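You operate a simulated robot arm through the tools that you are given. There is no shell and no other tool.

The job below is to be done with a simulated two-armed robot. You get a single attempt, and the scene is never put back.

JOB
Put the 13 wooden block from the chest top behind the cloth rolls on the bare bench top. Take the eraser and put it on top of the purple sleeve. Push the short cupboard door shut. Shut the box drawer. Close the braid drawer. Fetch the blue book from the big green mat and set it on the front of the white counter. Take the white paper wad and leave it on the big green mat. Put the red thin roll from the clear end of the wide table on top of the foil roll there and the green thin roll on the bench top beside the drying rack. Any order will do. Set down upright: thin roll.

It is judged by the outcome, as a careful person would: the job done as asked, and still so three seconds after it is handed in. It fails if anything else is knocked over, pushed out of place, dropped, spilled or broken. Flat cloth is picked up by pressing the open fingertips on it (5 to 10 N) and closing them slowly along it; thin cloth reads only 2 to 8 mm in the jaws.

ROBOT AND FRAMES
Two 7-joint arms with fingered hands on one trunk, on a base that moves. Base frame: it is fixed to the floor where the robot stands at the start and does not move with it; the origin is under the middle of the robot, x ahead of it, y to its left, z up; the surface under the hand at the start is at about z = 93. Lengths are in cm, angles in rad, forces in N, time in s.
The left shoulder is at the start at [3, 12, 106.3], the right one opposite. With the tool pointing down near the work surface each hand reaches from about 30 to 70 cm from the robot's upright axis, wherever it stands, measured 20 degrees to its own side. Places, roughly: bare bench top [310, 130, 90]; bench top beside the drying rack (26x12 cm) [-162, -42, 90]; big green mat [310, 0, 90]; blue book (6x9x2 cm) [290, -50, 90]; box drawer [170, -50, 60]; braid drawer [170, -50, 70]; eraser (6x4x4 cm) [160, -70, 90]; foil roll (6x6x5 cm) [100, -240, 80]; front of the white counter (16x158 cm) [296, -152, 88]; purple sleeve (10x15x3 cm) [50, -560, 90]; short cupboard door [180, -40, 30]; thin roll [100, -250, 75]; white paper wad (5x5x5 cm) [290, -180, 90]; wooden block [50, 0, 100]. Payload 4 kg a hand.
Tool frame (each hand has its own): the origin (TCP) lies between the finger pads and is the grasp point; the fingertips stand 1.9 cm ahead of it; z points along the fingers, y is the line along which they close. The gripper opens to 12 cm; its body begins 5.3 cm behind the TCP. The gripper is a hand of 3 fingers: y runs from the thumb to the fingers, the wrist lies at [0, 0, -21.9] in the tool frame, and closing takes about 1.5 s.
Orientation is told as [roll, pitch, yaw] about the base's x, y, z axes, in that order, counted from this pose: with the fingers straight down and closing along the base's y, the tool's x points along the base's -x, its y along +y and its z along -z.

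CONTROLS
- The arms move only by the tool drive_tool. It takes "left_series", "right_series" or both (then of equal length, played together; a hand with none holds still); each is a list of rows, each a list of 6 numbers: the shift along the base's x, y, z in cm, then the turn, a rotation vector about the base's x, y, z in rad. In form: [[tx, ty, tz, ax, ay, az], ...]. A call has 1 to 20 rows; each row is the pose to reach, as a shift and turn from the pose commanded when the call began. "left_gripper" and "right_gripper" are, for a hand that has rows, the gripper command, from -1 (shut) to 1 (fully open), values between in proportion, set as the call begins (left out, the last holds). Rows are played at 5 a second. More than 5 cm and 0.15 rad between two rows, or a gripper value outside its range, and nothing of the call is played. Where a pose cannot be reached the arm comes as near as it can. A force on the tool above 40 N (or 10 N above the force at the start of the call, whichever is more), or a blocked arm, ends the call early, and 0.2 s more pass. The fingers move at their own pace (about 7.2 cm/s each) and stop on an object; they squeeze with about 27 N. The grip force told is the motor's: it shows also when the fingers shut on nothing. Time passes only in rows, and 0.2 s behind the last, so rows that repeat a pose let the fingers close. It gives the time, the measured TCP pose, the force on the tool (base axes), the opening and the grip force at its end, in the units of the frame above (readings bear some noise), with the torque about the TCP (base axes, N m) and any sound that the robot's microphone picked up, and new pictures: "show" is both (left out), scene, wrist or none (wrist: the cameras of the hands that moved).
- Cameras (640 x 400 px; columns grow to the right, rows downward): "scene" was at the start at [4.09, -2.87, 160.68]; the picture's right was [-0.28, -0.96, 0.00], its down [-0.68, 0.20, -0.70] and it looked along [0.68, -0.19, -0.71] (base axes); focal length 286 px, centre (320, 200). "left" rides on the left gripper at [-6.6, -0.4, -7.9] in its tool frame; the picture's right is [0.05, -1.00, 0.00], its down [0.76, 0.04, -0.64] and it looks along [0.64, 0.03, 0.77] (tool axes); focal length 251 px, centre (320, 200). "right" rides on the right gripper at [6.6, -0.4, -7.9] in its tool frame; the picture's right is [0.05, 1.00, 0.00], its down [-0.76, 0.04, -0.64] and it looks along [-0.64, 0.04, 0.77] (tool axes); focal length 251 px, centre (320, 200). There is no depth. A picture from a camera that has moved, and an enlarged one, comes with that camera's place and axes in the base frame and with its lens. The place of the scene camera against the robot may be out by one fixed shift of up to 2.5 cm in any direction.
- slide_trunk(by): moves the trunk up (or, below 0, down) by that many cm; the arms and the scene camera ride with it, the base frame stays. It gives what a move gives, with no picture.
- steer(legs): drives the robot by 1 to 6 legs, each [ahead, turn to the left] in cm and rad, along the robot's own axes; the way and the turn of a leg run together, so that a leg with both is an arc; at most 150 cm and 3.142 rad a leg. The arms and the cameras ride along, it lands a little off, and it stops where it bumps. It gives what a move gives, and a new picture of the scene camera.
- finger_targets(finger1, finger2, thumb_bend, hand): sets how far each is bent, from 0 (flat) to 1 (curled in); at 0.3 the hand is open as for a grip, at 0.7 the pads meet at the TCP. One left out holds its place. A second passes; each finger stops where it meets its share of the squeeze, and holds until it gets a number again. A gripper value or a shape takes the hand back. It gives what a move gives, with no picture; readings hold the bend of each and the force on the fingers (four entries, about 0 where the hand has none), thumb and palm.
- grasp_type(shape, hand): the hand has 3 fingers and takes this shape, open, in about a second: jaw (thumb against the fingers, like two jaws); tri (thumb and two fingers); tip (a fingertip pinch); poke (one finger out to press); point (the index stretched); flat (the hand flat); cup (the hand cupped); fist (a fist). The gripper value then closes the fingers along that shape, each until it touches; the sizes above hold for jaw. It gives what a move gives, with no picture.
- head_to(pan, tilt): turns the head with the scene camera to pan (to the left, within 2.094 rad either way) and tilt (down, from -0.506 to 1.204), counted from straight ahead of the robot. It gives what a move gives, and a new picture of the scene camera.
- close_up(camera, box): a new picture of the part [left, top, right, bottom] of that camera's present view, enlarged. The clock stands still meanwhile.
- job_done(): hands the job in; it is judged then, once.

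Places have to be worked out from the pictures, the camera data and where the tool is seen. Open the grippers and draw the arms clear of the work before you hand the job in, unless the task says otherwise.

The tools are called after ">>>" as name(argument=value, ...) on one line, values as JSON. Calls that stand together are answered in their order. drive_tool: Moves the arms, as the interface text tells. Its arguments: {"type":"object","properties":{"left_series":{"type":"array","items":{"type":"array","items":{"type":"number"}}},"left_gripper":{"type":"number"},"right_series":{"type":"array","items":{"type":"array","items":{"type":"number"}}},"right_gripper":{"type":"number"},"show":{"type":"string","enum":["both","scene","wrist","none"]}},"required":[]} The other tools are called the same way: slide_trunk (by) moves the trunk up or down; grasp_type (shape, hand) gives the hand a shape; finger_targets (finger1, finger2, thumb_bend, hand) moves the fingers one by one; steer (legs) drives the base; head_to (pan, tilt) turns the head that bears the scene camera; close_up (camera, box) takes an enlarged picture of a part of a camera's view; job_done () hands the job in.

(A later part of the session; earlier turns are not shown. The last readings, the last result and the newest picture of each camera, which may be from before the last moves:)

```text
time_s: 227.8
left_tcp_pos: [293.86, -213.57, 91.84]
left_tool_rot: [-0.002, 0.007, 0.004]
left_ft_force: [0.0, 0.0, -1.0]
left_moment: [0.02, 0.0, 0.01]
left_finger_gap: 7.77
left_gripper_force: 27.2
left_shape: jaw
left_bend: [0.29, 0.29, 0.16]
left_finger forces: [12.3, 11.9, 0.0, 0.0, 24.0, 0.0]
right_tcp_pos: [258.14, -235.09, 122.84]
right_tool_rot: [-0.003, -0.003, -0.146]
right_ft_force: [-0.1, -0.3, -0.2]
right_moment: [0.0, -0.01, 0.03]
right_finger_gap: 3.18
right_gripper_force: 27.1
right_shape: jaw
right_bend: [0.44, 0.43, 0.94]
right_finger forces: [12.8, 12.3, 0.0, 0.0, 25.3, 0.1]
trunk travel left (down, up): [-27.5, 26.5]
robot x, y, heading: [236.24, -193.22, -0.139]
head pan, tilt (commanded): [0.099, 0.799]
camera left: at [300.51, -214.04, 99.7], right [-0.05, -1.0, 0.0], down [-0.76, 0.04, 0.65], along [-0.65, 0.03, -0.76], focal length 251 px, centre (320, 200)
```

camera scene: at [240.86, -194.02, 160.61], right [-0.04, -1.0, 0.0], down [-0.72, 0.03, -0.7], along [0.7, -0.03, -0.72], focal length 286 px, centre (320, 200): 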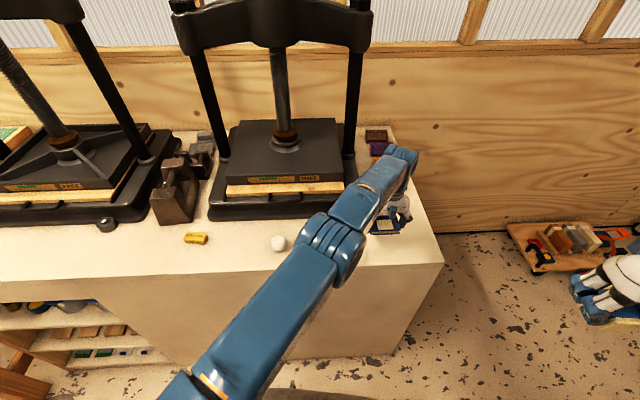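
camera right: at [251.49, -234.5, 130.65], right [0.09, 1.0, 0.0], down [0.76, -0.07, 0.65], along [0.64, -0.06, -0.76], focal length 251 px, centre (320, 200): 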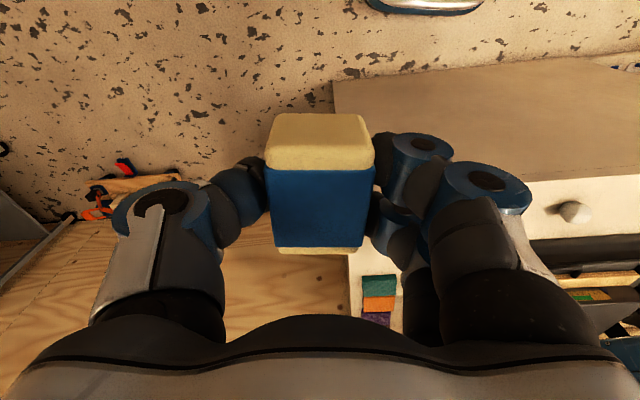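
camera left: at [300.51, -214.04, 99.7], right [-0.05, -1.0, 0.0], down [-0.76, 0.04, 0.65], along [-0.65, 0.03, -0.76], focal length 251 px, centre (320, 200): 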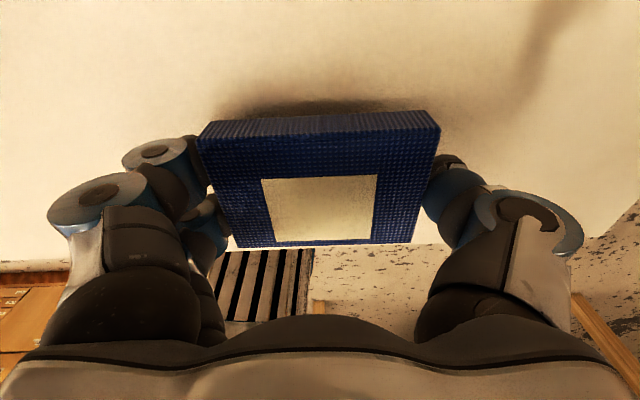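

Still free; I keep lowering in small steps.

>>> drive_tool(left_series=[[0, 0, -0.4, 0, 0, 0], [0, 0, -0.8, 0, 0, 0], [0, 0, -1.2, 0, 0, 0], [0, 0, -1.6, 0, 0, 0], [0, 0, -2.0, 0, 0, 0], [0, 0, -2.0, 0, 0, 0]], show="wrist")

```text
time_s: 229.3
left_tcp_pos: [293.59, -213.43, 90.54]
left_tool_rot: [-0.004, -0.002, 0.002]
left_ft_force: [-3.0, 2.8, 16.4]
left_moment: [0.9, 0.03, 0.23]
left_finger_gap: 7.63
left_gripper_force: 26.4
left_shape: jaw
left_bend: [0.28, 0.28, 0.17]
left_finger forces: [21.1, 18.6, 0.1, 0.0, 22.8, 0.1]
left hand out of reach, approached as far as the arm can: row 2, 3, 4, 5, 6
right_tcp_pos: [258.18, -234.93, 122.8]
right_tool_rot: [-0.002, -0.004, -0.146]
right_ft_force: [-0.3, -1.1, -0.6]
right_moment: [0.03, 0.02, -0.01]
right_finger_gap: 3.18
right_gripper_force: 26.8
right_shape: jaw
right_bend: [0.44, 0.43, 0.94]
right_finger forces: [12.8, 12.3, 0.0, 0.0, 25.3, 0.0]
trunk travel left (down, up): [-27.5, 26.5]
robot x, y, heading: [236.4, -193.33, -0.137]
head pan, tilt (commanded): [0.099, 0.799]
stopped in row 6 (left hand): the force on the tool passed its limit at 40 N (the readings are from after the stop); the commanded pose is now the measured one
camera left: at [300.29, -213.91, 98.52], right [-0.05, -1.0, 0.0], down [-0.77, 0.04, 0.64], along [-0.64, 0.03, -0.77], focal length 251 px, centre (320, 200)
```

left: 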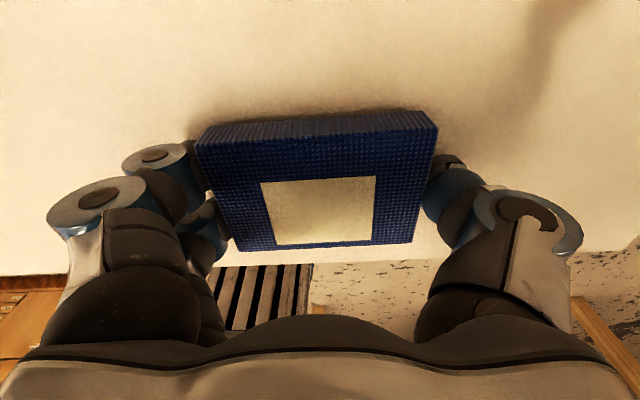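

Contact: the book rests on the counter (surface ≈88.2). I release and rise.

>>> drive_tool(left_series=[[0, 0, 0.2, 0, 0, 0], [0, 0, 0.2, 0, 0, 0], [0, 0, 0.2, 0, 0, 0], [0, 0, 0.2, 0, 0, 0], [0, 0, 0.2, 0, 0, 0], [0, 0, 0.2, 0, 0, 0], [0, 0, 1.5, 0, 0, 0], [0, 0, 4, 0, 0, 0], [0, 0, 8, 0, 0, 0], [0, 0, 12, 0, 0, 0]], left_gripper=1)

```text
time_s: 231.5
left_tcp_pos: [293.96, -213.72, 102.26]
left_tool_rot: [-0.002, 0.001, 0.004]
left_ft_force: [0.1, -0.7, 0.8]
left_moment: [-0.01, 0.05, 0.01]
left_finger_gap: 12.0
left_gripper_force: 0.1
left_shape: jaw
left_bend: [0.3, 0.3, 0.3]
left_finger forces: [0.0, 0.1, 0.1, 0.0, 0.0, 0.0]
left hand out of reach, approached as far as the arm can: row 9, 10
right_tcp_pos: [258.14, -235.11, 122.79]
right_tool_rot: [0.0, -0.004, -0.147]
right_ft_force: [-0.6, -0.6, -1.2]
right_moment: [0.0, -0.02, 0.02]
right_finger_gap: 3.19
right_gripper_force: 27.5
right_shape: jaw
right_bend: [0.44, 0.43, 0.94]
right_finger forces: [12.9, 12.4, 0.0, 0.1, 25.3, 0.1]
trunk travel left (down, up): [-27.5, 26.5]
robot x, y, heading: [236.38, -193.87, -0.138]
head pan, tilt (commanded): [0.099, 0.799]
camera scene: at [240.81, -194.01, 160.61], right [-0.04, -1.0, 0.0], down [-0.72, 0.03, -0.7], along [0.7, -0.03, -0.72], focal length 286 px, centre (320, 200)
camera left: at [300.64, -214.15, 110.12], right [-0.05, -1.0, 0.0], down [-0.76, 0.04, 0.65], along [-0.64, 0.03, -0.76], focal length 251 px, centre (320, 200)
```

scene: 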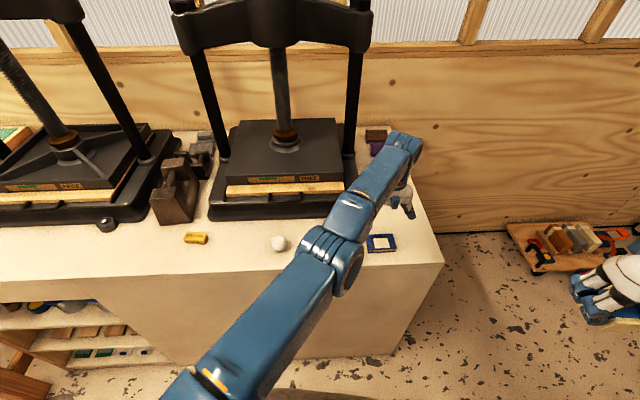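
left: 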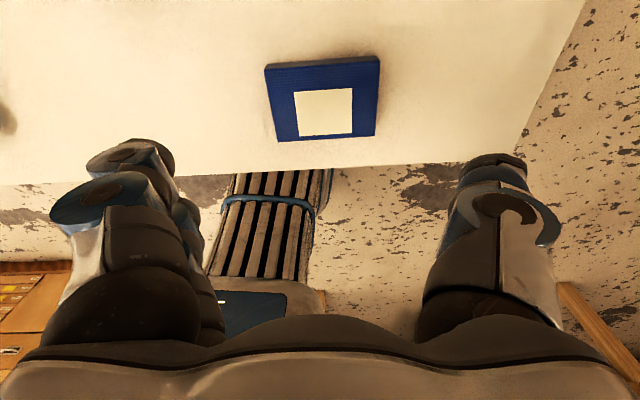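

The blue book lies on the counter's front strip. Now I move the left hand over to the paper wad near (293, -182.5).

>>> drive_tool(left_series=[[-1, 0, 4, 0, 0, 0], [-2, 1, 8, 0, 0, 0], [-2, 5.5, 9, 0, 0, 0], [-2, 10, 9, 0, 0, 0], [-2, 14.5, 9, 0, 0, 0], [-2, 19, 9, 0, 0, 0], [-2, 23.5, 9, 0, 0, 0], [-2, 28, 9, 0, 0, 0], [-2, 31, 8, 0, 0, 0], [-2, 31, 4, 0, 0, 0], [-2, 31, 2, 0, 0, 0], [-2, 31, 2, 0, 0, 0]])

```text
time_s: 234.1
left_tcp_pos: [305.2, -184.49, 105.62]
left_tool_rot: [-0.004, 0.003, 0.003]
left_ft_force: [-0.3, -0.6, 0.1]
left_moment: [0.01, 0.01, 0.04]
left_finger_gap: 11.98
left_gripper_force: 0.0
left_shape: jaw
left_bend: [0.3, 0.3, 0.3]
left_finger forces: [0.0, 0.0, 0.1, 0.0, 0.0, 0.1]
left hand out of reach, approached as far as the arm can: row 1, 2, 3, 4, 5, 6, 7, 8, 9, 10, 11, 12
right_tcp_pos: [258.11, -235.02, 122.71]
right_tool_rot: [-0.001, -0.003, -0.146]
right_ft_force: [-0.7, -0.6, -1.0]
right_moment: [-0.03, 0.01, 0.0]
right_finger_gap: 3.19
right_gripper_force: 27.2
right_shape: jaw
right_bend: [0.44, 0.43, 0.94]
right_finger forces: [12.9, 12.4, 0.1, 0.0, 25.4, 0.0]
trunk travel left (down, up): [-27.5, 26.5]
robot x, y, heading: [236.22, -193.39, -0.14]
head pan, tilt (commanded): [0.099, 0.799]
camera scene: at [240.87, -194.02, 160.61], right [-0.04, -1.0, 0.0], down [-0.72, 0.03, -0.7], along [0.7, -0.03, -0.72], focal length 286 px, centre (320, 200)
camera left: at [311.89, -184.78, 113.54], right [-0.05, -1.0, 0.0], down [-0.76, 0.04, 0.64], along [-0.64, 0.03, -0.76], focal length 251 px, centre (320, 200)
```

scene: 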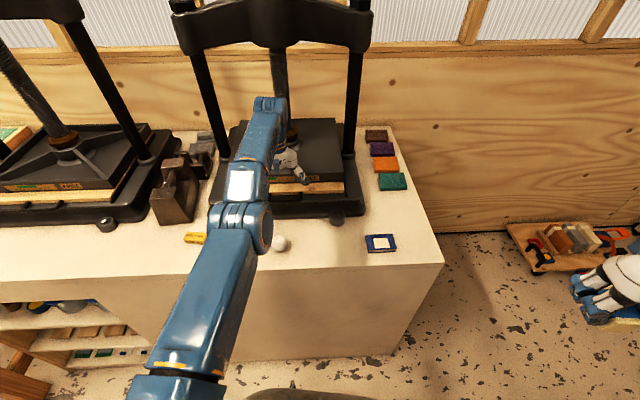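
left: 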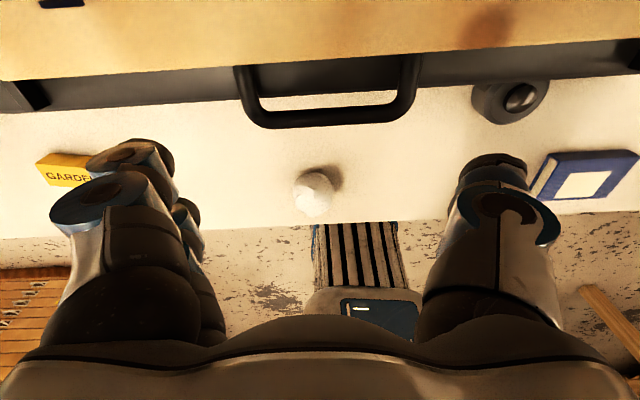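

The arm overshot to x=305 because it was over-stretched; it's above the press board without contact. I pull it back up and toward the body to recover.

>>> drive_tool(left_series=[[-3, 1, 3, 0, 0, 0], [-6, 2, 6, 0, 0, 0], [-9, 3, 9, 0, 0, 0], [-12, 4, 12, 0, 0, 0], [-14, 4, 14, 0, 0, 0], [-14, 4, 14, 0, 0, 0], [-14, 4, 14, 0, 0, 0]])

```text
time_s: 235.7
left_tcp_pos: [301.46, -180.87, 122.86]
left_tool_rot: [-0.003, 0.0, 0.003]
left_ft_force: [-0.6, -0.1, 0.7]
left_moment: [0.03, 0.0, 0.0]
left_finger_gap: 12.01
left_gripper_force: 0.1
left_shape: jaw
left_bend: [0.3, 0.3, 0.3]
left_finger forces: [0.1, 0.0, 0.1, 0.1, 0.0, 0.0]
left hand out of reach, approached as far as the arm can: row 1, 2, 3, 4, 5, 6, 7
right_tcp_pos: [258.11, -235.02, 122.8]
right_tool_rot: [-0.001, -0.003, -0.147]
right_ft_force: [0.1, -0.5, -1.1]
right_moment: [-0.05, 0.0, -0.02]
right_finger_gap: 3.2
right_gripper_force: 26.7
right_shape: jaw
right_bend: [0.44, 0.43, 0.94]
right_finger forces: [12.9, 12.4, 0.1, 0.0, 25.3, 0.1]
trunk travel left (down, up): [-27.5, 26.5]
robot x, y, heading: [236.66, -193.43, -0.139]
head pan, tilt (commanded): [0.099, 0.799]
camera scene: at [240.85, -194.03, 160.61], right [-0.04, -1.0, 0.0], down [-0.72, 0.03, -0.7], along [0.7, -0.03, -0.72], focal length 286 px, centre (320, 200)
camera left: at [308.11, -181.22, 130.71], right [-0.05, -1.0, 0.0], down [-0.76, 0.04, 0.64], along [-0.64, 0.03, -0.76], focal length 251 px, centre (320, 200)
```

scene: 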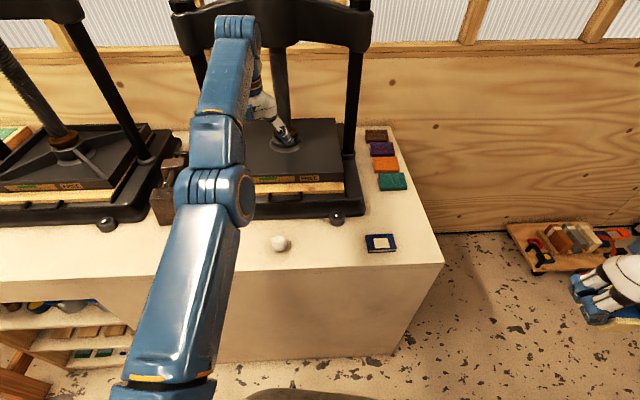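
left: 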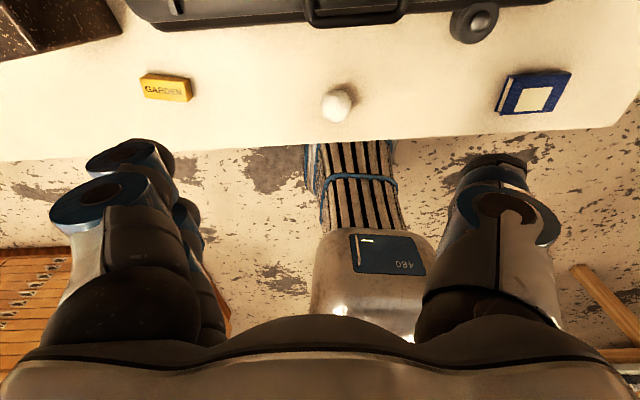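

The arm's elbow is stuck straight. I back the base 30 cm so the hand clears the press before recovering the arm.

>>> steer(legs=[[-30, 0]])

```text
time_s: 237.8
left_tcp_pos: [271.45, -176.9, 122.79]
left_tool_rot: [-0.004, 0.001, -0.001]
left_ft_force: [0.1, 0.0, 0.4]
left_moment: [0.0, -0.02, 0.04]
left_finger_gap: 11.98
left_gripper_force: 0.1
left_shape: jaw
left_bend: [0.3, 0.3, 0.3]
left_finger forces: [0.0, 0.0, 0.0, 0.0, 0.0, 0.1]
right_tcp_pos: [227.92, -230.88, 122.79]
right_tool_rot: [-0.002, -0.003, -0.151]
right_ft_force: [-0.3, -0.2, -1.0]
right_moment: [0.01, 0.02, -0.03]
right_finger_gap: 3.19
right_gripper_force: 26.9
right_shape: jaw
right_bend: [0.44, 0.43, 0.94]
right_finger forces: [12.9, 12.3, 0.1, 0.0, 25.4, 0.0]
trunk travel left (down, up): [-27.5, 26.5]
robot x, y, heading: [206.51, -189.24, -0.15]
head pan, tilt (commanded): [0.099, 0.799]
camera scene: at [210.69, -189.81, 160.62], right [-0.04, -1.0, 0.0], down [-0.72, 0.03, -0.7], along [0.7, -0.03, -0.72], focal length 286 px, centre (320, 200)
```

scene: 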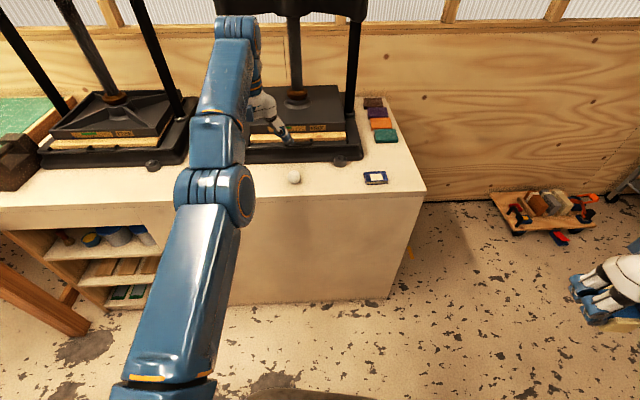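

Clear of the press now. I try moving the target down and sideways to let the elbow bend again.

>>> drive_tool(left_series=[[0, 1, -3, 0, 0, 0], [0, 2, -6, 0, 0, 0], [0, 3, -9, 0, 0, 0], [0, 4, -12, 0, 0, 0], [0, 5, -15, 0, 0, 0], [0, 5, -15, 0, 0, 0]], show="scene")

```text
time_s: 239.2
left_tcp_pos: [275.36, -171.94, 108.31]
left_tool_rot: [-0.004, 0.002, -0.001]
left_ft_force: [0.4, -0.6, -0.6]
left_moment: [-0.01, 0.0, 0.01]
left_finger_gap: 12.0
left_gripper_force: 0.1
left_shape: jaw
left_bend: [0.3, 0.3, 0.3]
left_finger forces: [0.0, 0.1, 0.1, 0.0, 0.1, 0.0]
left hand out of reach, approached as far as the arm can: row 1, 2, 3, 4, 5, 6
right_tcp_pos: [227.95, -230.86, 122.86]
right_tool_rot: [-0.003, -0.004, -0.151]
right_ft_force: [-0.6, 0.1, 1.2]
right_moment: [-0.03, 0.02, 0.04]
right_finger_gap: 3.21
right_gripper_force: 26.7
right_shape: jaw
right_bend: [0.44, 0.43, 0.94]
right_finger forces: [12.9, 12.5, 0.0, 0.0, 25.3, 0.1]
trunk travel left (down, up): [-27.5, 26.5]
robot x, y, heading: [206.25, -189.21, -0.142]
head pan, tilt (commanded): [0.099, 0.799]
camera scene: at [210.79, -189.87, 160.62], right [-0.04, -1.0, 0.0], down [-0.72, 0.03, -0.7], along [0.7, -0.03, -0.72], focal length 286 px, centre (320, 200)
```

scene: 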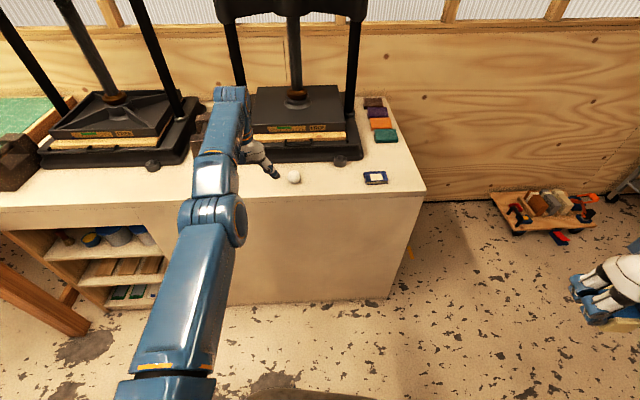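

Still straight. I try adding a pitch (fingers toward the robot), which should make the elbow bend.

>>> drive_tool(left_series=[[0, 0, 0, 0, 0.14, 0], [0, 0, 0, 0, 0.28, 0], [0, 0, 0, 0, 0.42, 0], [0, 0, 0, 0, 0.56, 0], [0, 0, 0, 0, 0.7, 0], [0, 0, 0, 0, 0.7, 0]], show="scene")

```text
time_s: 240.6
left_tcp_pos: [260.39, -169.67, 107.68]
left_tool_rot: [-0.008, 0.697, 0.013]
left_ft_force: [-0.4, 1.0, -0.2]
left_moment: [-0.05, 0.03, 0.03]
left_finger_gap: 12.04
left_gripper_force: 0.0
left_shape: jaw
left_bend: [0.3, 0.3, 0.3]
left_finger forces: [0.1, 0.0, 0.1, 0.1, 0.1, 0.1]
left hand out of reach, approached as far as the arm can: row 1, 2, 3, 4, 5, 6
right_tcp_pos: [228.04, -230.85, 122.78]
right_tool_rot: [-0.003, -0.001, -0.153]
right_ft_force: [-0.4, 0.5, -1.3]
right_moment: [-0.04, 0.02, 0.0]
right_finger_gap: 3.21
right_gripper_force: 27.4
right_shape: jaw
right_bend: [0.44, 0.43, 0.94]
right_finger forces: [12.9, 12.3, 0.0, 0.0, 25.2, 0.0]
trunk travel left (down, up): [-27.5, 26.5]
robot x, y, heading: [206.49, -189.13, -0.143]
head pan, tilt (commanded): [0.099, 0.799]
camera scene: at [210.97, -189.73, 160.6], right [-0.04, -1.0, 0.0], down [-0.72, 0.03, -0.7], along [0.7, -0.03, -0.72], focal length 286 px, centre (320, 200)
```

scene: 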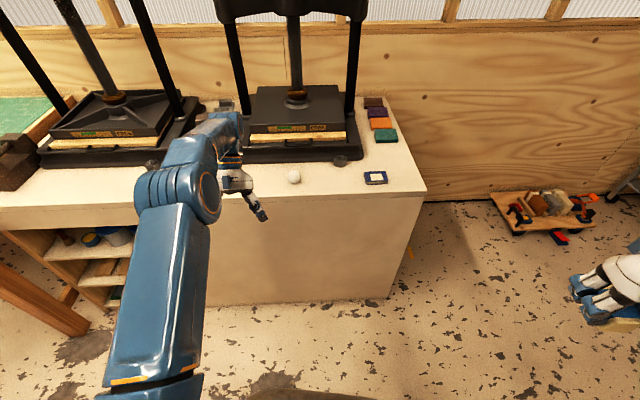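

The elbow begins to bend. I add more pitch and keep pulling the target toward the body.

>>> drive_tool(left_series=[[0, 0, 0, 0, 0.14, 0], [0, 0, 0, 0, 0.28, 0], [0, 0, 0, 0, 0.42, 0], [0, 0, 0, 0, 0.42, 0], [0, 0, 0, 0, 0.42, 0]], show="scene")

```text
time_s: 241.8
left_tcp_pos: [252.78, -170.49, 111.94]
left_tool_rot: [0.016, 0.92, 0.054]
left_ft_force: [-0.1, -0.5, -0.8]
left_moment: [0.05, -0.02, -0.02]
left_finger_gap: 12.01
left_gripper_force: 0.0
left_shape: jaw
left_bend: [0.3, 0.3, 0.3]
left_finger forces: [0.0, 0.0, 0.0, 0.0, 0.1, 0.1]
left hand out of reach, approached as far as the arm can: row 1, 2, 3, 4, 5
right_tcp_pos: [227.89, -231.08, 122.68]
right_tool_rot: [-0.002, -0.003, -0.153]
right_ft_force: [0.8, -0.3, -0.2]
right_moment: [-0.02, -0.02, 0.02]
right_finger_gap: 3.18
right_gripper_force: 27.2
right_shape: jaw
right_bend: [0.44, 0.43, 0.94]
right_finger forces: [12.9, 12.4, 0.0, 0.0, 25.3, 0.0]
trunk travel left (down, up): [-27.5, 26.5]
robot x, y, heading: [206.3, -189.3, -0.138]
head pan, tilt (commanded): [0.099, 0.799]
camera scene: at [210.79, -189.97, 160.61], right [-0.04, -1.0, 0.0], down [-0.72, 0.03, -0.7], along [0.7, -0.03, -0.72], focal length 286 px, centre (320, 200)
```

scene: 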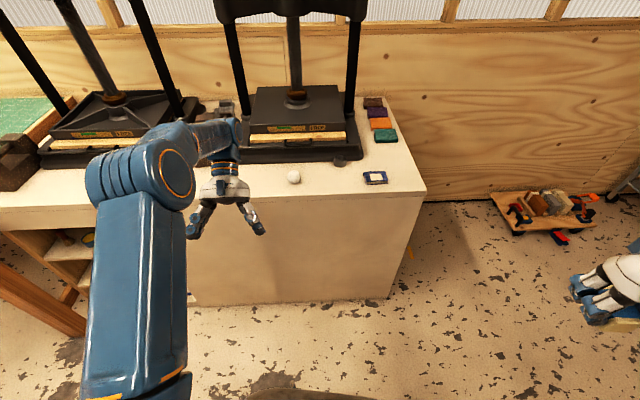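

The elbow is bending properly now. I rotate the hand back to vertical.

>>> drive_tool(left_series=[[0, 0, 1, 0, -0.14, 0], [0, 0, 2, 0, -0.28, 0], [0, 0, 4, 0, -0.42, 0], [0, 0, 6, 0, -0.56, 0], [0, 0, 8, 0, -0.7, 0], [0, 0, 10, 0, -0.84, 0], [0, 0, 12, 0, -0.98, 0], [0, 0, 14, 0, -1.12, 0], [0, 0, 14, 0, -1.12, 0]], show="scene")

```text
time_s: 243.8
left_tcp_pos: [253.2, -170.15, 125.8]
left_tool_rot: [-0.032, -0.2, 0.033]
left_ft_force: [-0.8, 0.2, -0.5]
left_moment: [-0.02, 0.0, 0.02]
left_finger_gap: 12.01
left_gripper_force: 0.0
left_shape: jaw
left_bend: [0.3, 0.3, 0.3]
left_finger forces: [0.1, 0.0, 0.0, 0.1, 0.0, 0.0]
right_tcp_pos: [228.12, -230.95, 122.72]
right_tool_rot: [-0.002, -0.002, -0.151]
right_ft_force: [1.1, -0.1, -0.7]
right_moment: [0.0, 0.0, 0.0]
right_finger_gap: 3.2
right_gripper_force: 27.1
right_shape: jaw
right_bend: [0.44, 0.43, 0.94]
right_finger forces: [12.9, 12.4, 0.0, 0.1, 25.2, 0.1]
trunk travel left (down, up): [-27.5, 26.5]
robot x, y, heading: [206.6, -189.88, -0.147]
head pan, tilt (commanded): [0.099, 0.799]
camera scene: at [210.94, -189.85, 160.61], right [-0.04, -1.0, 0.0], down [-0.72, 0.03, -0.7], along [0.7, -0.03, -0.72], focal length 286 px, centre (320, 200)
```

scene: 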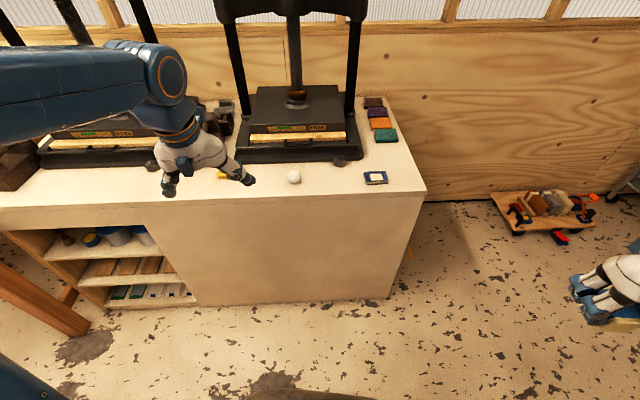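

The arm is back to normal. I level the hand, then drive forward 28 cm to reach the wad.

>>> drive_tool(left_series=[[0, 0, -2, 0.015, 0.1, 0], [0, 0, -4, 0.03, 0.2, 0], [0, 0, -6, 0.03, 0.2, 0]], show="none")

>>> steer(legs=[[28, 0]])

>>> close_up(camera="left", box=[0, 0, 640, 400])

```text
time_s: 244.6
left_tcp_pos: [253.13, -170.21, 119.92]
left_tool_rot: [0.003, -0.002, 0.03]
left_ft_force: [-0.4, -1.4, -0.3]
left_moment: [0.0, 0.01, 0.0]
left_finger_gap: 12.02
left_gripper_force: 0.0
left_shape: jaw
left_bend: [0.3, 0.3, 0.3]
left_finger forces: [0.0, 0.1, 0.0, 0.1, 0.0, 0.1]
right_tcp_pos: [227.88, -230.86, 122.71]
right_tool_rot: [-0.001, -0.003, -0.151]
right_ft_force: [0.2, 0.0, -0.8]
right_moment: [-0.01, 0.02, 0.03]
right_finger_gap: 3.21
right_gripper_force: 27.0
right_shape: jaw
right_bend: [0.44, 0.43, 0.94]
right_finger forces: [12.9, 12.4, 0.0, 0.1, 25.2, 0.0]
trunk travel left (down, up): [-27.5, 26.5]
robot x, y, heading: [206.63, -188.98, -0.138]
head pan, tilt (commanded): [0.099, 0.799]
```

```text
time_s: 246.5
left_tcp_pos: [281.1, -174.3, 119.87]
left_tool_rot: [0.004, 0.002, 0.029]
left_ft_force: [0.2, -0.8, -0.2]
left_moment: [-0.02, 0.03, 0.02]
left_finger_gap: 12.02
left_gripper_force: 0.1
left_shape: jaw
left_bend: [0.3, 0.3, 0.3]
left_finger forces: [0.1, 0.0, 0.0, 0.0, 0.1, 0.1]
right_tcp_pos: [255.93, -234.81, 122.75]
right_tool_rot: [0.0, -0.003, -0.151]
right_ft_force: [0.6, 0.2, -1.1]
right_moment: [-0.03, 0.04, -0.01]
right_finger_gap: 3.22
right_gripper_force: 27.6
right_shape: jaw
right_bend: [0.44, 0.43, 0.94]
right_finger forces: [12.8, 12.4, 0.0, 0.1, 25.3, 0.0]
trunk travel left (down, up): [-27.5, 26.5]
robot x, y, heading: [234.35, -193.28, -0.143]
head pan, tilt (commanded): [0.099, 0.799]
camera scene: at [238.76, -193.86, 160.61], right [-0.04, -1.0, 0.0], down [-0.72, 0.03, -0.7], along [0.7, -0.03, -0.72], focal length 286 px, centre (320, 200)
```

scene: 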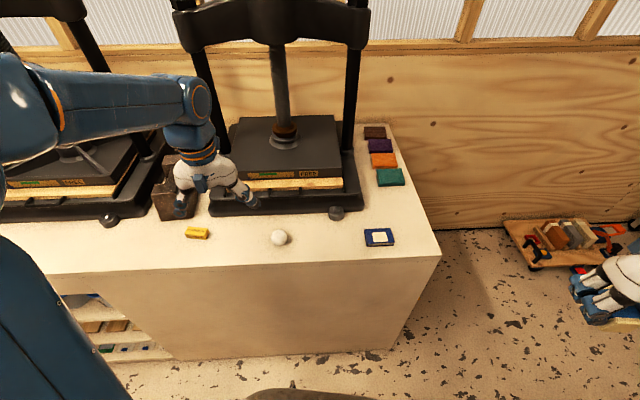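

```text
1.00 times, centred on (320, 200) of left (not enlarged: the box is as wide or as high as the picture)
camera zoom: at [287.77, -174.63, 127.76], right [-0.03, -1.0, 0.0], down [-0.76, 0.02, 0.64], along [-0.64, 0.02, -0.76], focal length 251 px, centre (320, 200)
```

zoom: 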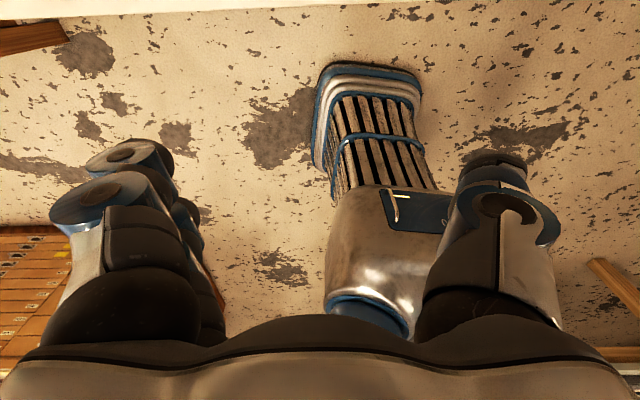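

The wad is at (293.9, -183.3). I move the left hand above it.

>>> drive_tool(left_series=[[3.2, -2.2, -2, 0, 0, 0], [6.4, -4.5, -4, 0, 0, 0], [9.6, -6.8, -7, 0, 0, 0], [12.8, -9, -9.5, 0, 0, 0], [12.8, -9, -13.5, 0, 0, 0], [12.8, -9, -16, 0, 0, 0], [12.8, -9, -16, 0, 0, 0]], show="wrist")

```text
time_s: 248.1
left_tcp_pos: [293.91, -183.34, 104.02]
left_tool_rot: [0.003, 0.001, 0.03]
left_ft_force: [-0.3, 1.1, -0.1]
left_moment: [-0.01, -0.02, 0.04]
left_finger_gap: 12.0
left_gripper_force: 0.1
left_shape: jaw
left_bend: [0.3, 0.3, 0.3]
left_finger forces: [0.0, 0.0, 0.0, 0.0, 0.0, 0.1]
right_tcp_pos: [255.68, -234.94, 122.69]
right_tool_rot: [-0.002, -0.004, -0.152]
right_ft_force: [0.6, -0.4, 0.4]
right_moment: [-0.04, 0.0, -0.03]
right_finger_gap: 3.19
right_gripper_force: 26.9
right_shape: jaw
right_bend: [0.44, 0.43, 0.94]
right_finger forces: [12.9, 12.4, 0.0, 0.1, 25.2, 0.1]
trunk travel left (down, up): [-27.5, 26.5]
robot x, y, heading: [234.35, -193.12, -0.137]
head pan, tilt (commanded): [0.099, 0.799]
camera left: at [300.48, -183.56, 111.92], right [-0.02, -1.0, 0.0], down [-0.77, 0.02, 0.64], along [-0.64, 0.02, -0.77], focal length 251 px, centre (320, 200)
```

left: 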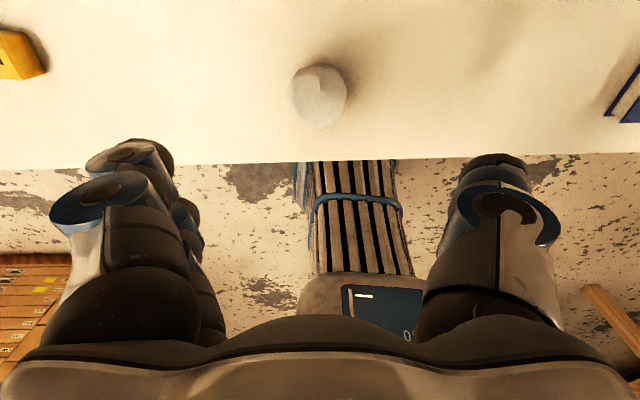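

Well centred. I lower to z≈91 and close on the wad.

>>> drive_tool(left_series=[[0, 0, -4, 0, 0, 0], [0, 0, -8, 0, 0, 0], [0, 0, -11, 0, 0, 0], [0, 0, -12.5, 0, 0, 0], [0, 0, -13, 0, 0, 0], [0, 0, -13, 0, 0, 0]], show="wrist")

>>> drive_tool(left_series=[[0, 0, 0, 0, 0, 0], [0, 0, 0, 0, 0, 0], [0, 0, 0, 0, 0, 0], [0, 0, 0, 0, 0, 0], [0, 0, 0, 0, 0, 0], [0, 0, 0, 0, 0, 0], [0, 0, 0, 0, 0, 0], [0, 0, 0, 0, 0, 0], [0, 0, 0, 0, 0, 0]], left_gripper=-0.2, show="wrist")

```text
time_s: 249.5
left_tcp_pos: [294.08, -183.19, 91.04]
left_tool_rot: [0.004, -0.001, 0.031]
left_ft_force: [-0.4, -1.0, 0.0]
left_moment: [-0.02, 0.0, -0.02]
left_finger_gap: 12.0
left_gripper_force: 0.0
left_shape: jaw
left_bend: [0.3, 0.3, 0.3]
left_finger forces: [0.0, 0.0, 0.0, 0.0, 0.0, 0.1]
right_tcp_pos: [255.76, -234.97, 122.63]
right_tool_rot: [0.0, -0.003, -0.151]
right_ft_force: [-0.4, -0.7, -0.9]
right_moment: [0.02, 0.03, 0.02]
right_finger_gap: 3.19
right_gripper_force: 26.9
right_shape: jaw
right_bend: [0.44, 0.43, 0.94]
right_finger forces: [12.9, 12.4, 0.0, 0.1, 25.3, 0.0]
trunk travel left (down, up): [-27.5, 26.5]
robot x, y, heading: [233.7, -192.79, -0.143]
head pan, tilt (commanded): [0.099, 0.799]
camera left: at [300.63, -183.54, 98.85], right [-0.03, -1.0, 0.0], down [-0.77, 0.02, 0.64], along [-0.64, 0.02, -0.77], focal length 251 px, centre (320, 200)
```

left: 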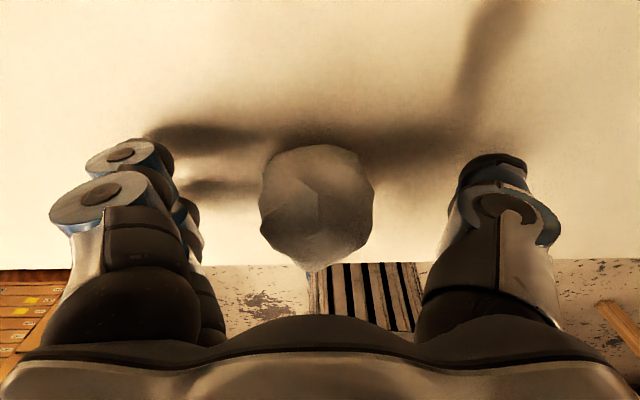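

```text
time_s: 251.5
left_tcp_pos: [294.0, -183.17, 90.91]
left_tool_rot: [0.004, 0.0, 0.028]
left_ft_force: [0.8, -0.5, -0.4]
left_moment: [0.0, 0.02, 0.01]
left_finger_gap: 4.84
left_gripper_force: 0.0
left_shape: jaw
left_bend: [0.37, 0.37, 0.95]
left_finger forces: [0.1, 0.0, 0.1, 0.1, 0.0, 0.0]
right_tcp_pos: [255.7, -234.94, 122.83]
right_tool_rot: [-0.001, -0.003, -0.151]
right_ft_force: [0.5, -0.4, -0.3]
right_moment: [0.0, 0.01, 0.01]
right_finger_gap: 3.18
right_gripper_force: 27.2
right_shape: jaw
right_bend: [0.44, 0.43, 0.94]
right_finger forces: [12.9, 12.3, 0.0, 0.0, 25.3, 0.1]
trunk travel left (down, up): [-27.5, 26.5]
robot x, y, heading: [234.49, -193.0, -0.149]
head pan, tilt (commanded): [0.099, 0.799]
camera left: at [300.62, -183.55, 98.86], right [-0.03, -1.0, 0.0], down [-0.77, 0.02, 0.64], along [-0.64, 0.02, -0.77], focal length 251 px, centre (320, 200)
```

left: 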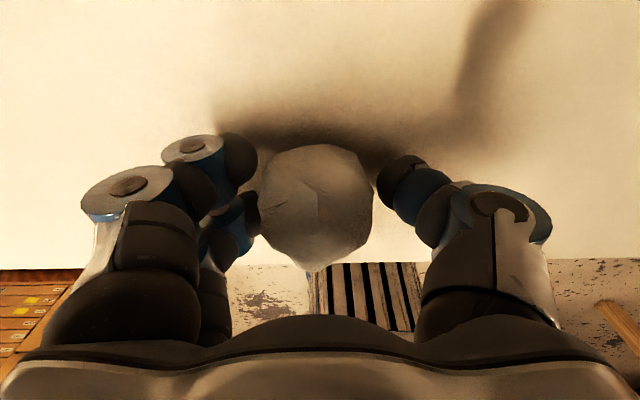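

Not touching yet at a 4.8 cm gap; I close a little further for a moderate grip.

>>> drive_tool(left_series=[[0, 0, 0, 0, 0, 0], [0, 0, 0, 0, 0, 0], [0, 0, 0, 0, 0, 0], [0, 0, 0, 0, 0, 0], [0, 0, 0, 0, 0, 0], [0, 0, 0, 0, 0, 0]], left_gripper=-0.45, show="wrist")

```text
time_s: 252.9
left_tcp_pos: [293.83, -183.3, 90.98]
left_tool_rot: [0.003, -0.001, 0.028]
left_ft_force: [-0.3, 0.6, 0.0]
left_moment: [0.03, -0.01, 0.05]
left_finger_gap: 3.56
left_gripper_force: 27.5
left_shape: jaw
left_bend: [0.42, 0.41, 0.94]
left_finger forces: [10.4, 11.1, 0.0, 0.1, 24.0, 0.1]
right_tcp_pos: [255.73, -234.96, 122.69]
right_tool_rot: [-0.003, -0.002, -0.152]
right_ft_force: [-0.3, 0.3, -1.2]
right_moment: [-0.02, -0.02, -0.01]
right_finger_gap: 3.23
right_gripper_force: 26.9
right_shape: jaw
right_bend: [0.44, 0.43, 0.94]
right_finger forces: [12.9, 12.4, 0.1, 0.1, 25.3, 0.0]
trunk travel left (down, up): [-27.5, 26.5]
robot x, y, heading: [234.34, -193.28, -0.146]
head pan, tilt (commanded): [0.099, 0.799]
camera left: at [300.63, -183.55, 98.85], right [-0.03, -1.0, 0.0], down [-0.77, 0.02, 0.64], along [-0.64, 0.02, -0.77], focal length 251 px, centre (320, 200)
```

left: 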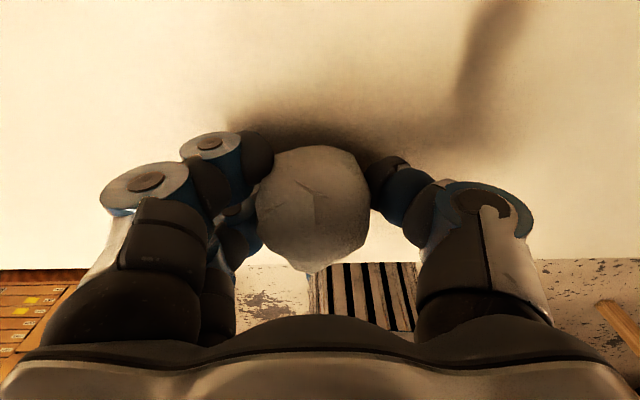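

The wad is gripped. I lift it and draw the arm in.

>>> drive_tool(left_series=[[0, 0, 2, 0, 0, 0], [0, 0, 6, 0, 0, 0], [0, 0, 10.5, 0, 0, 0], [0, 0, 15, 0, 0, 0], [-2, 0.3, 19, 0, 0, 0], [-5, 0.7, 22, 0, 0, 0], [-9, 1.3, 24, 0, 0, 0], [-13, 1.8, 26, 0, 0, 0], [-16, 2.2, 28, 0, 0, 0], [-16, 2.2, 28, 0, 0, 0]])

```text
time_s: 255.1
left_tcp_pos: [277.67, -181.19, 118.88]
left_tool_rot: [0.002, 0.002, 0.029]
left_ft_force: [0.3, -0.8, -0.1]
left_moment: [0.02, 0.0, 0.0]
left_finger_gap: 3.56
left_gripper_force: 27.2
left_shape: jaw
left_bend: [0.42, 0.41, 0.94]
left_finger forces: [10.4, 11.2, 0.0, 0.0, 24.0, 0.0]
right_tcp_pos: [255.69, -234.97, 122.84]
right_tool_rot: [-0.003, -0.001, -0.152]
right_ft_force: [0.3, 0.4, -0.6]
right_moment: [0.02, 0.0, -0.03]
right_finger_gap: 3.24
right_gripper_force: 27.1
right_shape: jaw
right_bend: [0.44, 0.43, 0.94]
right_finger forces: [12.9, 12.4, 0.0, 0.0, 25.3, 0.0]
trunk travel left (down, up): [-27.5, 26.5]
robot x, y, heading: [234.17, -193.18, -0.142]
head pan, tilt (commanded): [0.099, 0.799]
camera scene: at [238.72, -193.89, 160.61], right [-0.04, -1.0, 0.0], down [-0.72, 0.03, -0.7], along [0.7, -0.03, -0.72], focal length 286 px, centre (320, 200)
camera left: at [284.36, -181.48, 126.86], right [-0.03, -1.0, 0.0], down [-0.76, 0.02, 0.64], along [-0.64, 0.02, -0.76], focal length 251 px, centre (320, 200)
```

scene: 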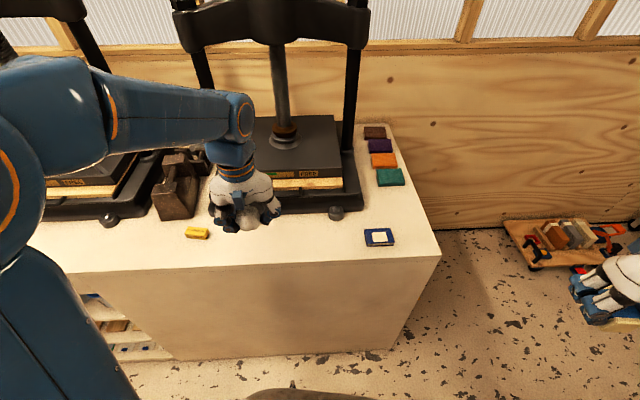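
left: 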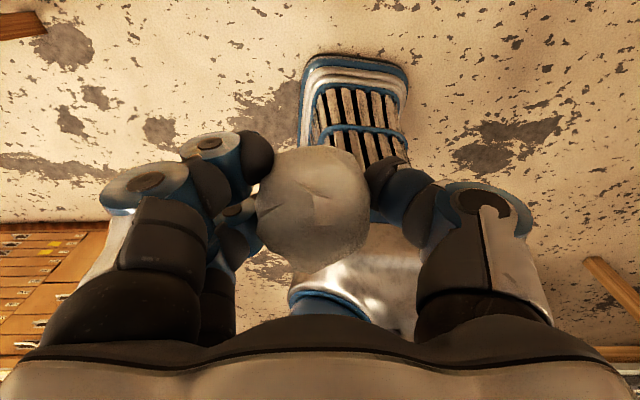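

Wad held. I back off, turn left to face +y, and return toward the green mat.

>>> steer(legs=[[-14, 0]])

>>> steer(legs=[[0, 0.6]])

>>> steer(legs=[[0, 0.6]])

>>> steer(legs=[[0, 0.5]])

```text
time_s: 256.5
left_tcp_pos: [263.4, -179.11, 118.99]
left_tool_rot: [0.002, -0.002, 0.028]
left_ft_force: [-0.6, -1.2, -0.1]
left_moment: [0.0, -0.04, 0.0]
left_finger_gap: 3.58
left_gripper_force: 27.3
left_shape: jaw
left_bend: [0.42, 0.41, 0.94]
left_finger forces: [10.2, 11.2, 0.0, 0.0, 24.0, 0.0]
right_tcp_pos: [241.28, -232.88, 122.96]
right_tool_rot: [-0.001, -0.004, -0.153]
right_ft_force: [0.0, 0.6, -0.4]
right_moment: [0.04, 0.0, 0.02]
right_finger_gap: 3.21
right_gripper_force: 27.0
right_shape: jaw
right_bend: [0.44, 0.43, 0.94]
right_finger forces: [12.9, 12.4, 0.0, 0.0, 25.3, 0.0]
trunk travel left (down, up): [-27.5, 26.5]
robot x, y, heading: [219.67, -191.04, -0.146]
head pan, tilt (commanded): [0.099, 0.799]
camera scene: at [224.19, -191.77, 160.62], right [-0.04, -1.0, 0.0], down [-0.72, 0.03, -0.7], along [0.7, -0.03, -0.72], focal length 286 px, centre (320, 200)
```

scene: 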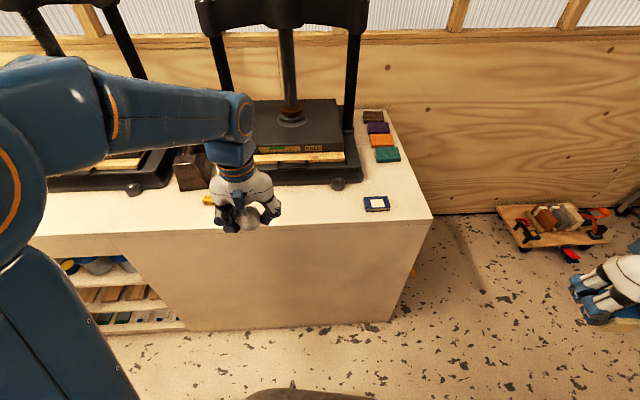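

```text
time_s: 258.5
left_tcp_pos: [248.72, -156.93, 119.08]
left_tool_rot: [0.001, 0.001, 0.627]
left_ft_force: [-0.5, 1.1, -0.3]
left_moment: [0.01, -0.04, 0.02]
left_finger_gap: 3.54
left_gripper_force: 26.6
left_shape: jaw
left_bend: [0.42, 0.41, 0.94]
left_finger forces: [10.5, 11.1, 0.0, 0.0, 24.0, 0.0]
right_tcp_pos: [260.95, -213.73, 122.87]
right_tool_rot: [-0.002, -0.005, 0.446]
right_ft_force: [0.1, 0.5, -1.5]
right_moment: [0.02, 0.02, 0.0]
right_finger_gap: 3.18
right_gripper_force: 27.1
right_shape: jaw
right_bend: [0.44, 0.43, 0.94]
right_finger forces: [12.5, 12.1, 0.0, 0.1, 24.7, 0.0]
trunk travel left (down, up): [-27.5, 26.5]
robot x, y, heading: [221.29, -194.34, 0.457]
head pan, tilt (commanded): [0.099, 0.799]
camera scene: at [224.44, -191.42, 160.62], right [0.53, -0.85, 0.0], down [-0.61, -0.38, -0.7], along [0.59, 0.37, -0.72], focal length 286 px, centre (320, 200)
```

scene: 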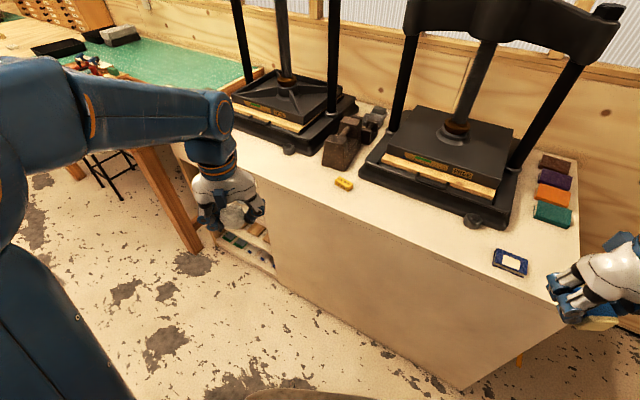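

```text
time_s: 260.5
left_tcp_pos: [223.17, -147.28, 118.83]
left_tool_rot: [0.001, 0.002, 1.222]
left_ft_force: [0.2, 0.6, -0.8]
left_moment: [0.0, -0.02, 0.02]
left_finger_gap: 3.53
left_gripper_force: 27.1
left_shape: jaw
left_bend: [0.42, 0.41, 0.94]
left_finger forces: [10.8, 11.4, 0.0, 0.0, 24.6, 0.0]
right_tcp_pos: [265.14, -187.63, 122.88]
right_tool_rot: [-0.003, -0.002, 1.04]
right_ft_force: [-0.5, -0.5, -0.6]
right_moment: [-0.05, 0.0, 0.02]
right_finger_gap: 3.2
right_gripper_force: 26.5
right_shape: jaw
right_bend: [0.44, 0.43, 0.94]
right_finger forces: [12.6, 12.2, 0.1, 0.0, 24.7, 0.1]
trunk travel left (down, up): [-27.5, 26.5]
robot x, y, heading: [224.36, -195.51, 1.053]
head pan, tilt (commanded): [0.099, 0.799]
camera scene: at [224.43, -190.14, 160.6], right [0.91, -0.4, 0.0], down [-0.29, -0.66, -0.7], along [0.28, 0.64, -0.72], focal length 286 px, centre (320, 200)
```

scene: 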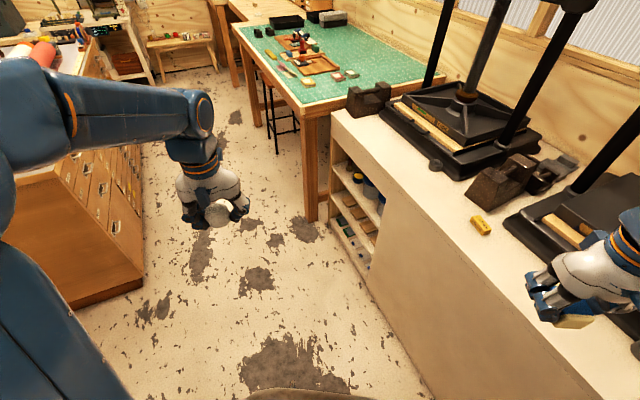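

```text
time_s: 262.4
left_tcp_pos: [200.43, -153.62, 118.97]
left_tool_rot: [0.003, 0.0, 1.72]
left_ft_force: [0.6, -0.5, -0.2]
left_moment: [-0.01, -0.02, -0.01]
left_finger_gap: 3.53
left_gripper_force: 26.6
left_shape: jaw
left_bend: [0.42, 0.42, 0.94]
left_finger forces: [10.8, 11.4, 0.0, 0.0, 24.6, 0.0]
right_tcp_pos: [256.7, -169.03, 122.85]
right_tool_rot: [-0.001, -0.004, 1.538]
right_ft_force: [-0.2, -0.7, -0.5]
right_moment: [0.03, 0.03, 0.02]
right_finger_gap: 3.19
right_gripper_force: 27.1
right_shape: jaw
right_bend: [0.44, 0.43, 0.94]
right_finger forces: [12.7, 12.2, 0.0, 0.0, 24.9, 0.0]
trunk travel left (down, up): [-27.5, 26.5]
robot x, y, heading: [226.86, -195.28, 1.545]
head pan, tilt (commanded): [0.099, 0.799]
camera scene: at [224.27, -190.04, 160.62], right [1.0, 0.07, 0.0], down [0.05, -0.71, -0.7], along [-0.05, 0.7, -0.72], focal length 286 px, centre (320, 200)
```

scene: 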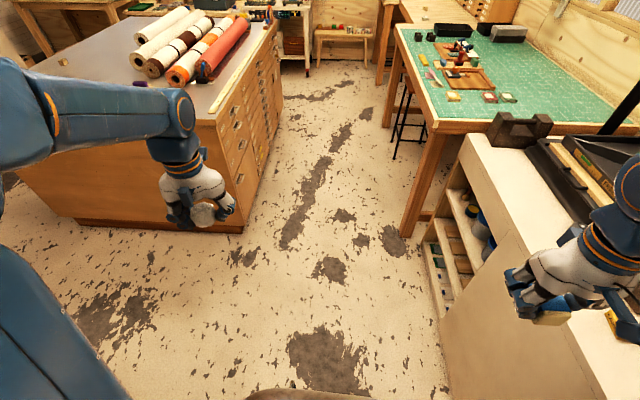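

Facing +y, way clear. I drive 112 cm, then turn right to face the mat.

>>> steer(legs=[[112, 0]])

>>> steer(legs=[[0, -0.7]])

>>> steer(legs=[[0, -0.7]])

```text
time_s: 268.1
left_tcp_pos: [203.75, -41.12, 119.01]
left_tool_rot: [0.001, 0.0, 1.716]
left_ft_force: [0.0, 0.1, -0.3]
left_moment: [-0.01, 0.03, 0.02]
left_finger_gap: 3.54
left_gripper_force: 26.9
left_shape: jaw
left_bend: [0.42, 0.42, 0.94]
left_finger forces: [10.9, 11.6, 0.0, 0.1, 24.8, 0.0]
right_tcp_pos: [259.68, -56.8, 122.74]
right_tool_rot: [-0.001, -0.005, 1.535]
right_ft_force: [-0.5, 0.3, -0.8]
right_moment: [0.03, 0.04, 0.01]
right_finger_gap: 3.2
right_gripper_force: 27.3
right_shape: jaw
right_bend: [0.44, 0.43, 0.94]
right_finger forces: [12.7, 12.4, 0.0, 0.0, 25.2, 0.0]
trunk travel left (down, up): [-27.5, 26.5]
robot x, y, heading: [230.05, -83.31, 1.543]
head pan, tilt (commanded): [0.099, 0.799]
camera scene: at [227.24, -77.61, 160.61], right [1.0, 0.07, 0.0], down [0.05, -0.72, -0.7], along [-0.05, 0.69, -0.72], focal length 286 px, centre (320, 200)
```

scene: 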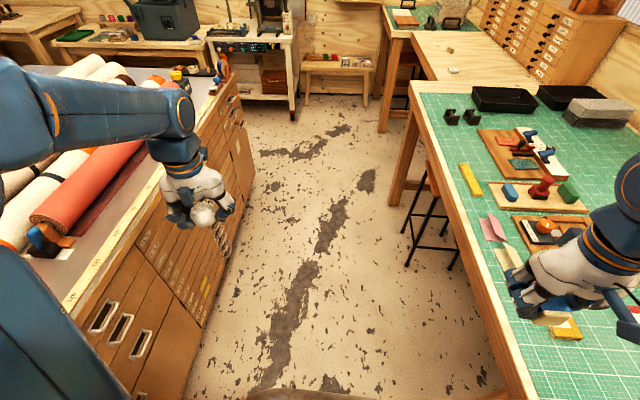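

```text
time_s: 270.4
left_tcp_pos: [237.06, -34.38, 118.98]
left_tool_rot: [0.003, 0.001, 1.012]
left_ft_force: [0.5, -0.1, -0.6]
left_moment: [0.03, 0.02, -0.01]
left_finger_gap: 3.53
left_gripper_force: 27.1
left_shape: jaw
left_bend: [0.42, 0.42, 0.94]
left_finger forces: [10.8, 11.0, 0.0, 0.0, 24.0, 0.0]
right_tcp_pos: [269.43, -82.46, 122.76]
right_tool_rot: [-0.001, -0.003, 0.831]
right_ft_force: [0.6, 0.1, -0.4]
right_moment: [0.01, 0.01, -0.01]
right_finger_gap: 3.17
right_gripper_force: 27.6
right_shape: jaw
right_bend: [0.44, 0.43, 0.94]
right_finger forces: [12.4, 12.0, 0.0, 0.0, 24.5, 0.0]
trunk travel left (down, up): [-27.5, 26.5]
robot x, y, heading: [226.92, -80.99, 0.838]
head pan, tilt (commanded): [0.099, 0.799]
camera scene: at [228.7, -76.34, 160.61], right [0.81, -0.59, 0.0], down [-0.42, -0.58, -0.7], along [0.41, 0.56, -0.72], focal length 286 px, centre (320, 200)
```

scene: 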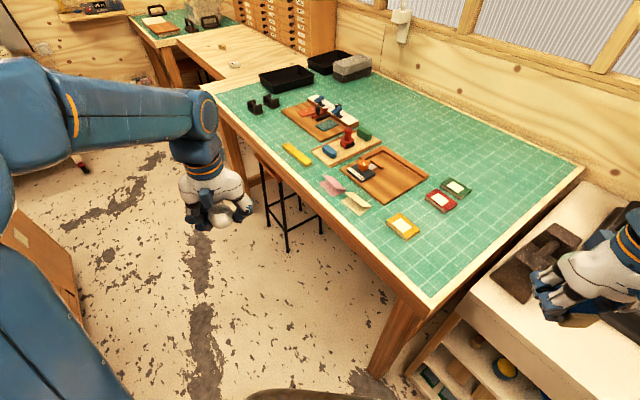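

```text
time_s: 272.7
left_tcp_pos: [264.7, -51.75, 119.05]
left_tool_rot: [-0.001, -0.002, 0.31]
left_ft_force: [-0.8, -0.4, -0.3]
left_moment: [-0.02, -0.05, -0.02]
left_finger_gap: 3.5
left_gripper_force: 26.9
left_shape: jaw
left_bend: [0.42, 0.42, 0.94]
left_finger forces: [11.6, 10.9, 0.1, 0.0, 24.1, 0.1]
right_tcp_pos: [258.5, -109.41, 122.94]
right_tool_rot: [-0.004, -0.005, 0.127]
right_ft_force: [-1.4, 0.6, -1.5]
right_moment: [-0.03, -0.02, -0.02]
right_finger_gap: 3.18
right_gripper_force: 27.4
right_shape: jaw
right_bend: [0.44, 0.43, 0.94]
right_finger forces: [12.5, 12.2, 0.0, 0.0, 24.5, 0.0]
trunk travel left (down, up): [-27.5, 26.5]
robot x, y, heading: [227.07, -77.78, 0.136]
head pan, tilt (commanded): [0.099, 0.799]
camera scene: at [230.83, -76.09, 160.62], right [0.23, -0.97, 0.0], down [-0.7, -0.17, -0.7], along [0.68, 0.16, -0.72], focal length 286 px, centre (320, 200)
```

scene: 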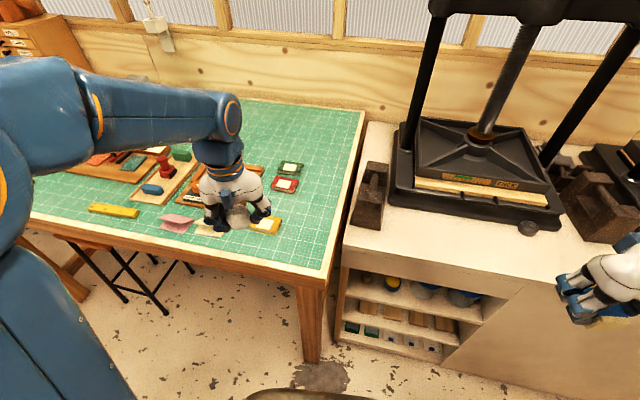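

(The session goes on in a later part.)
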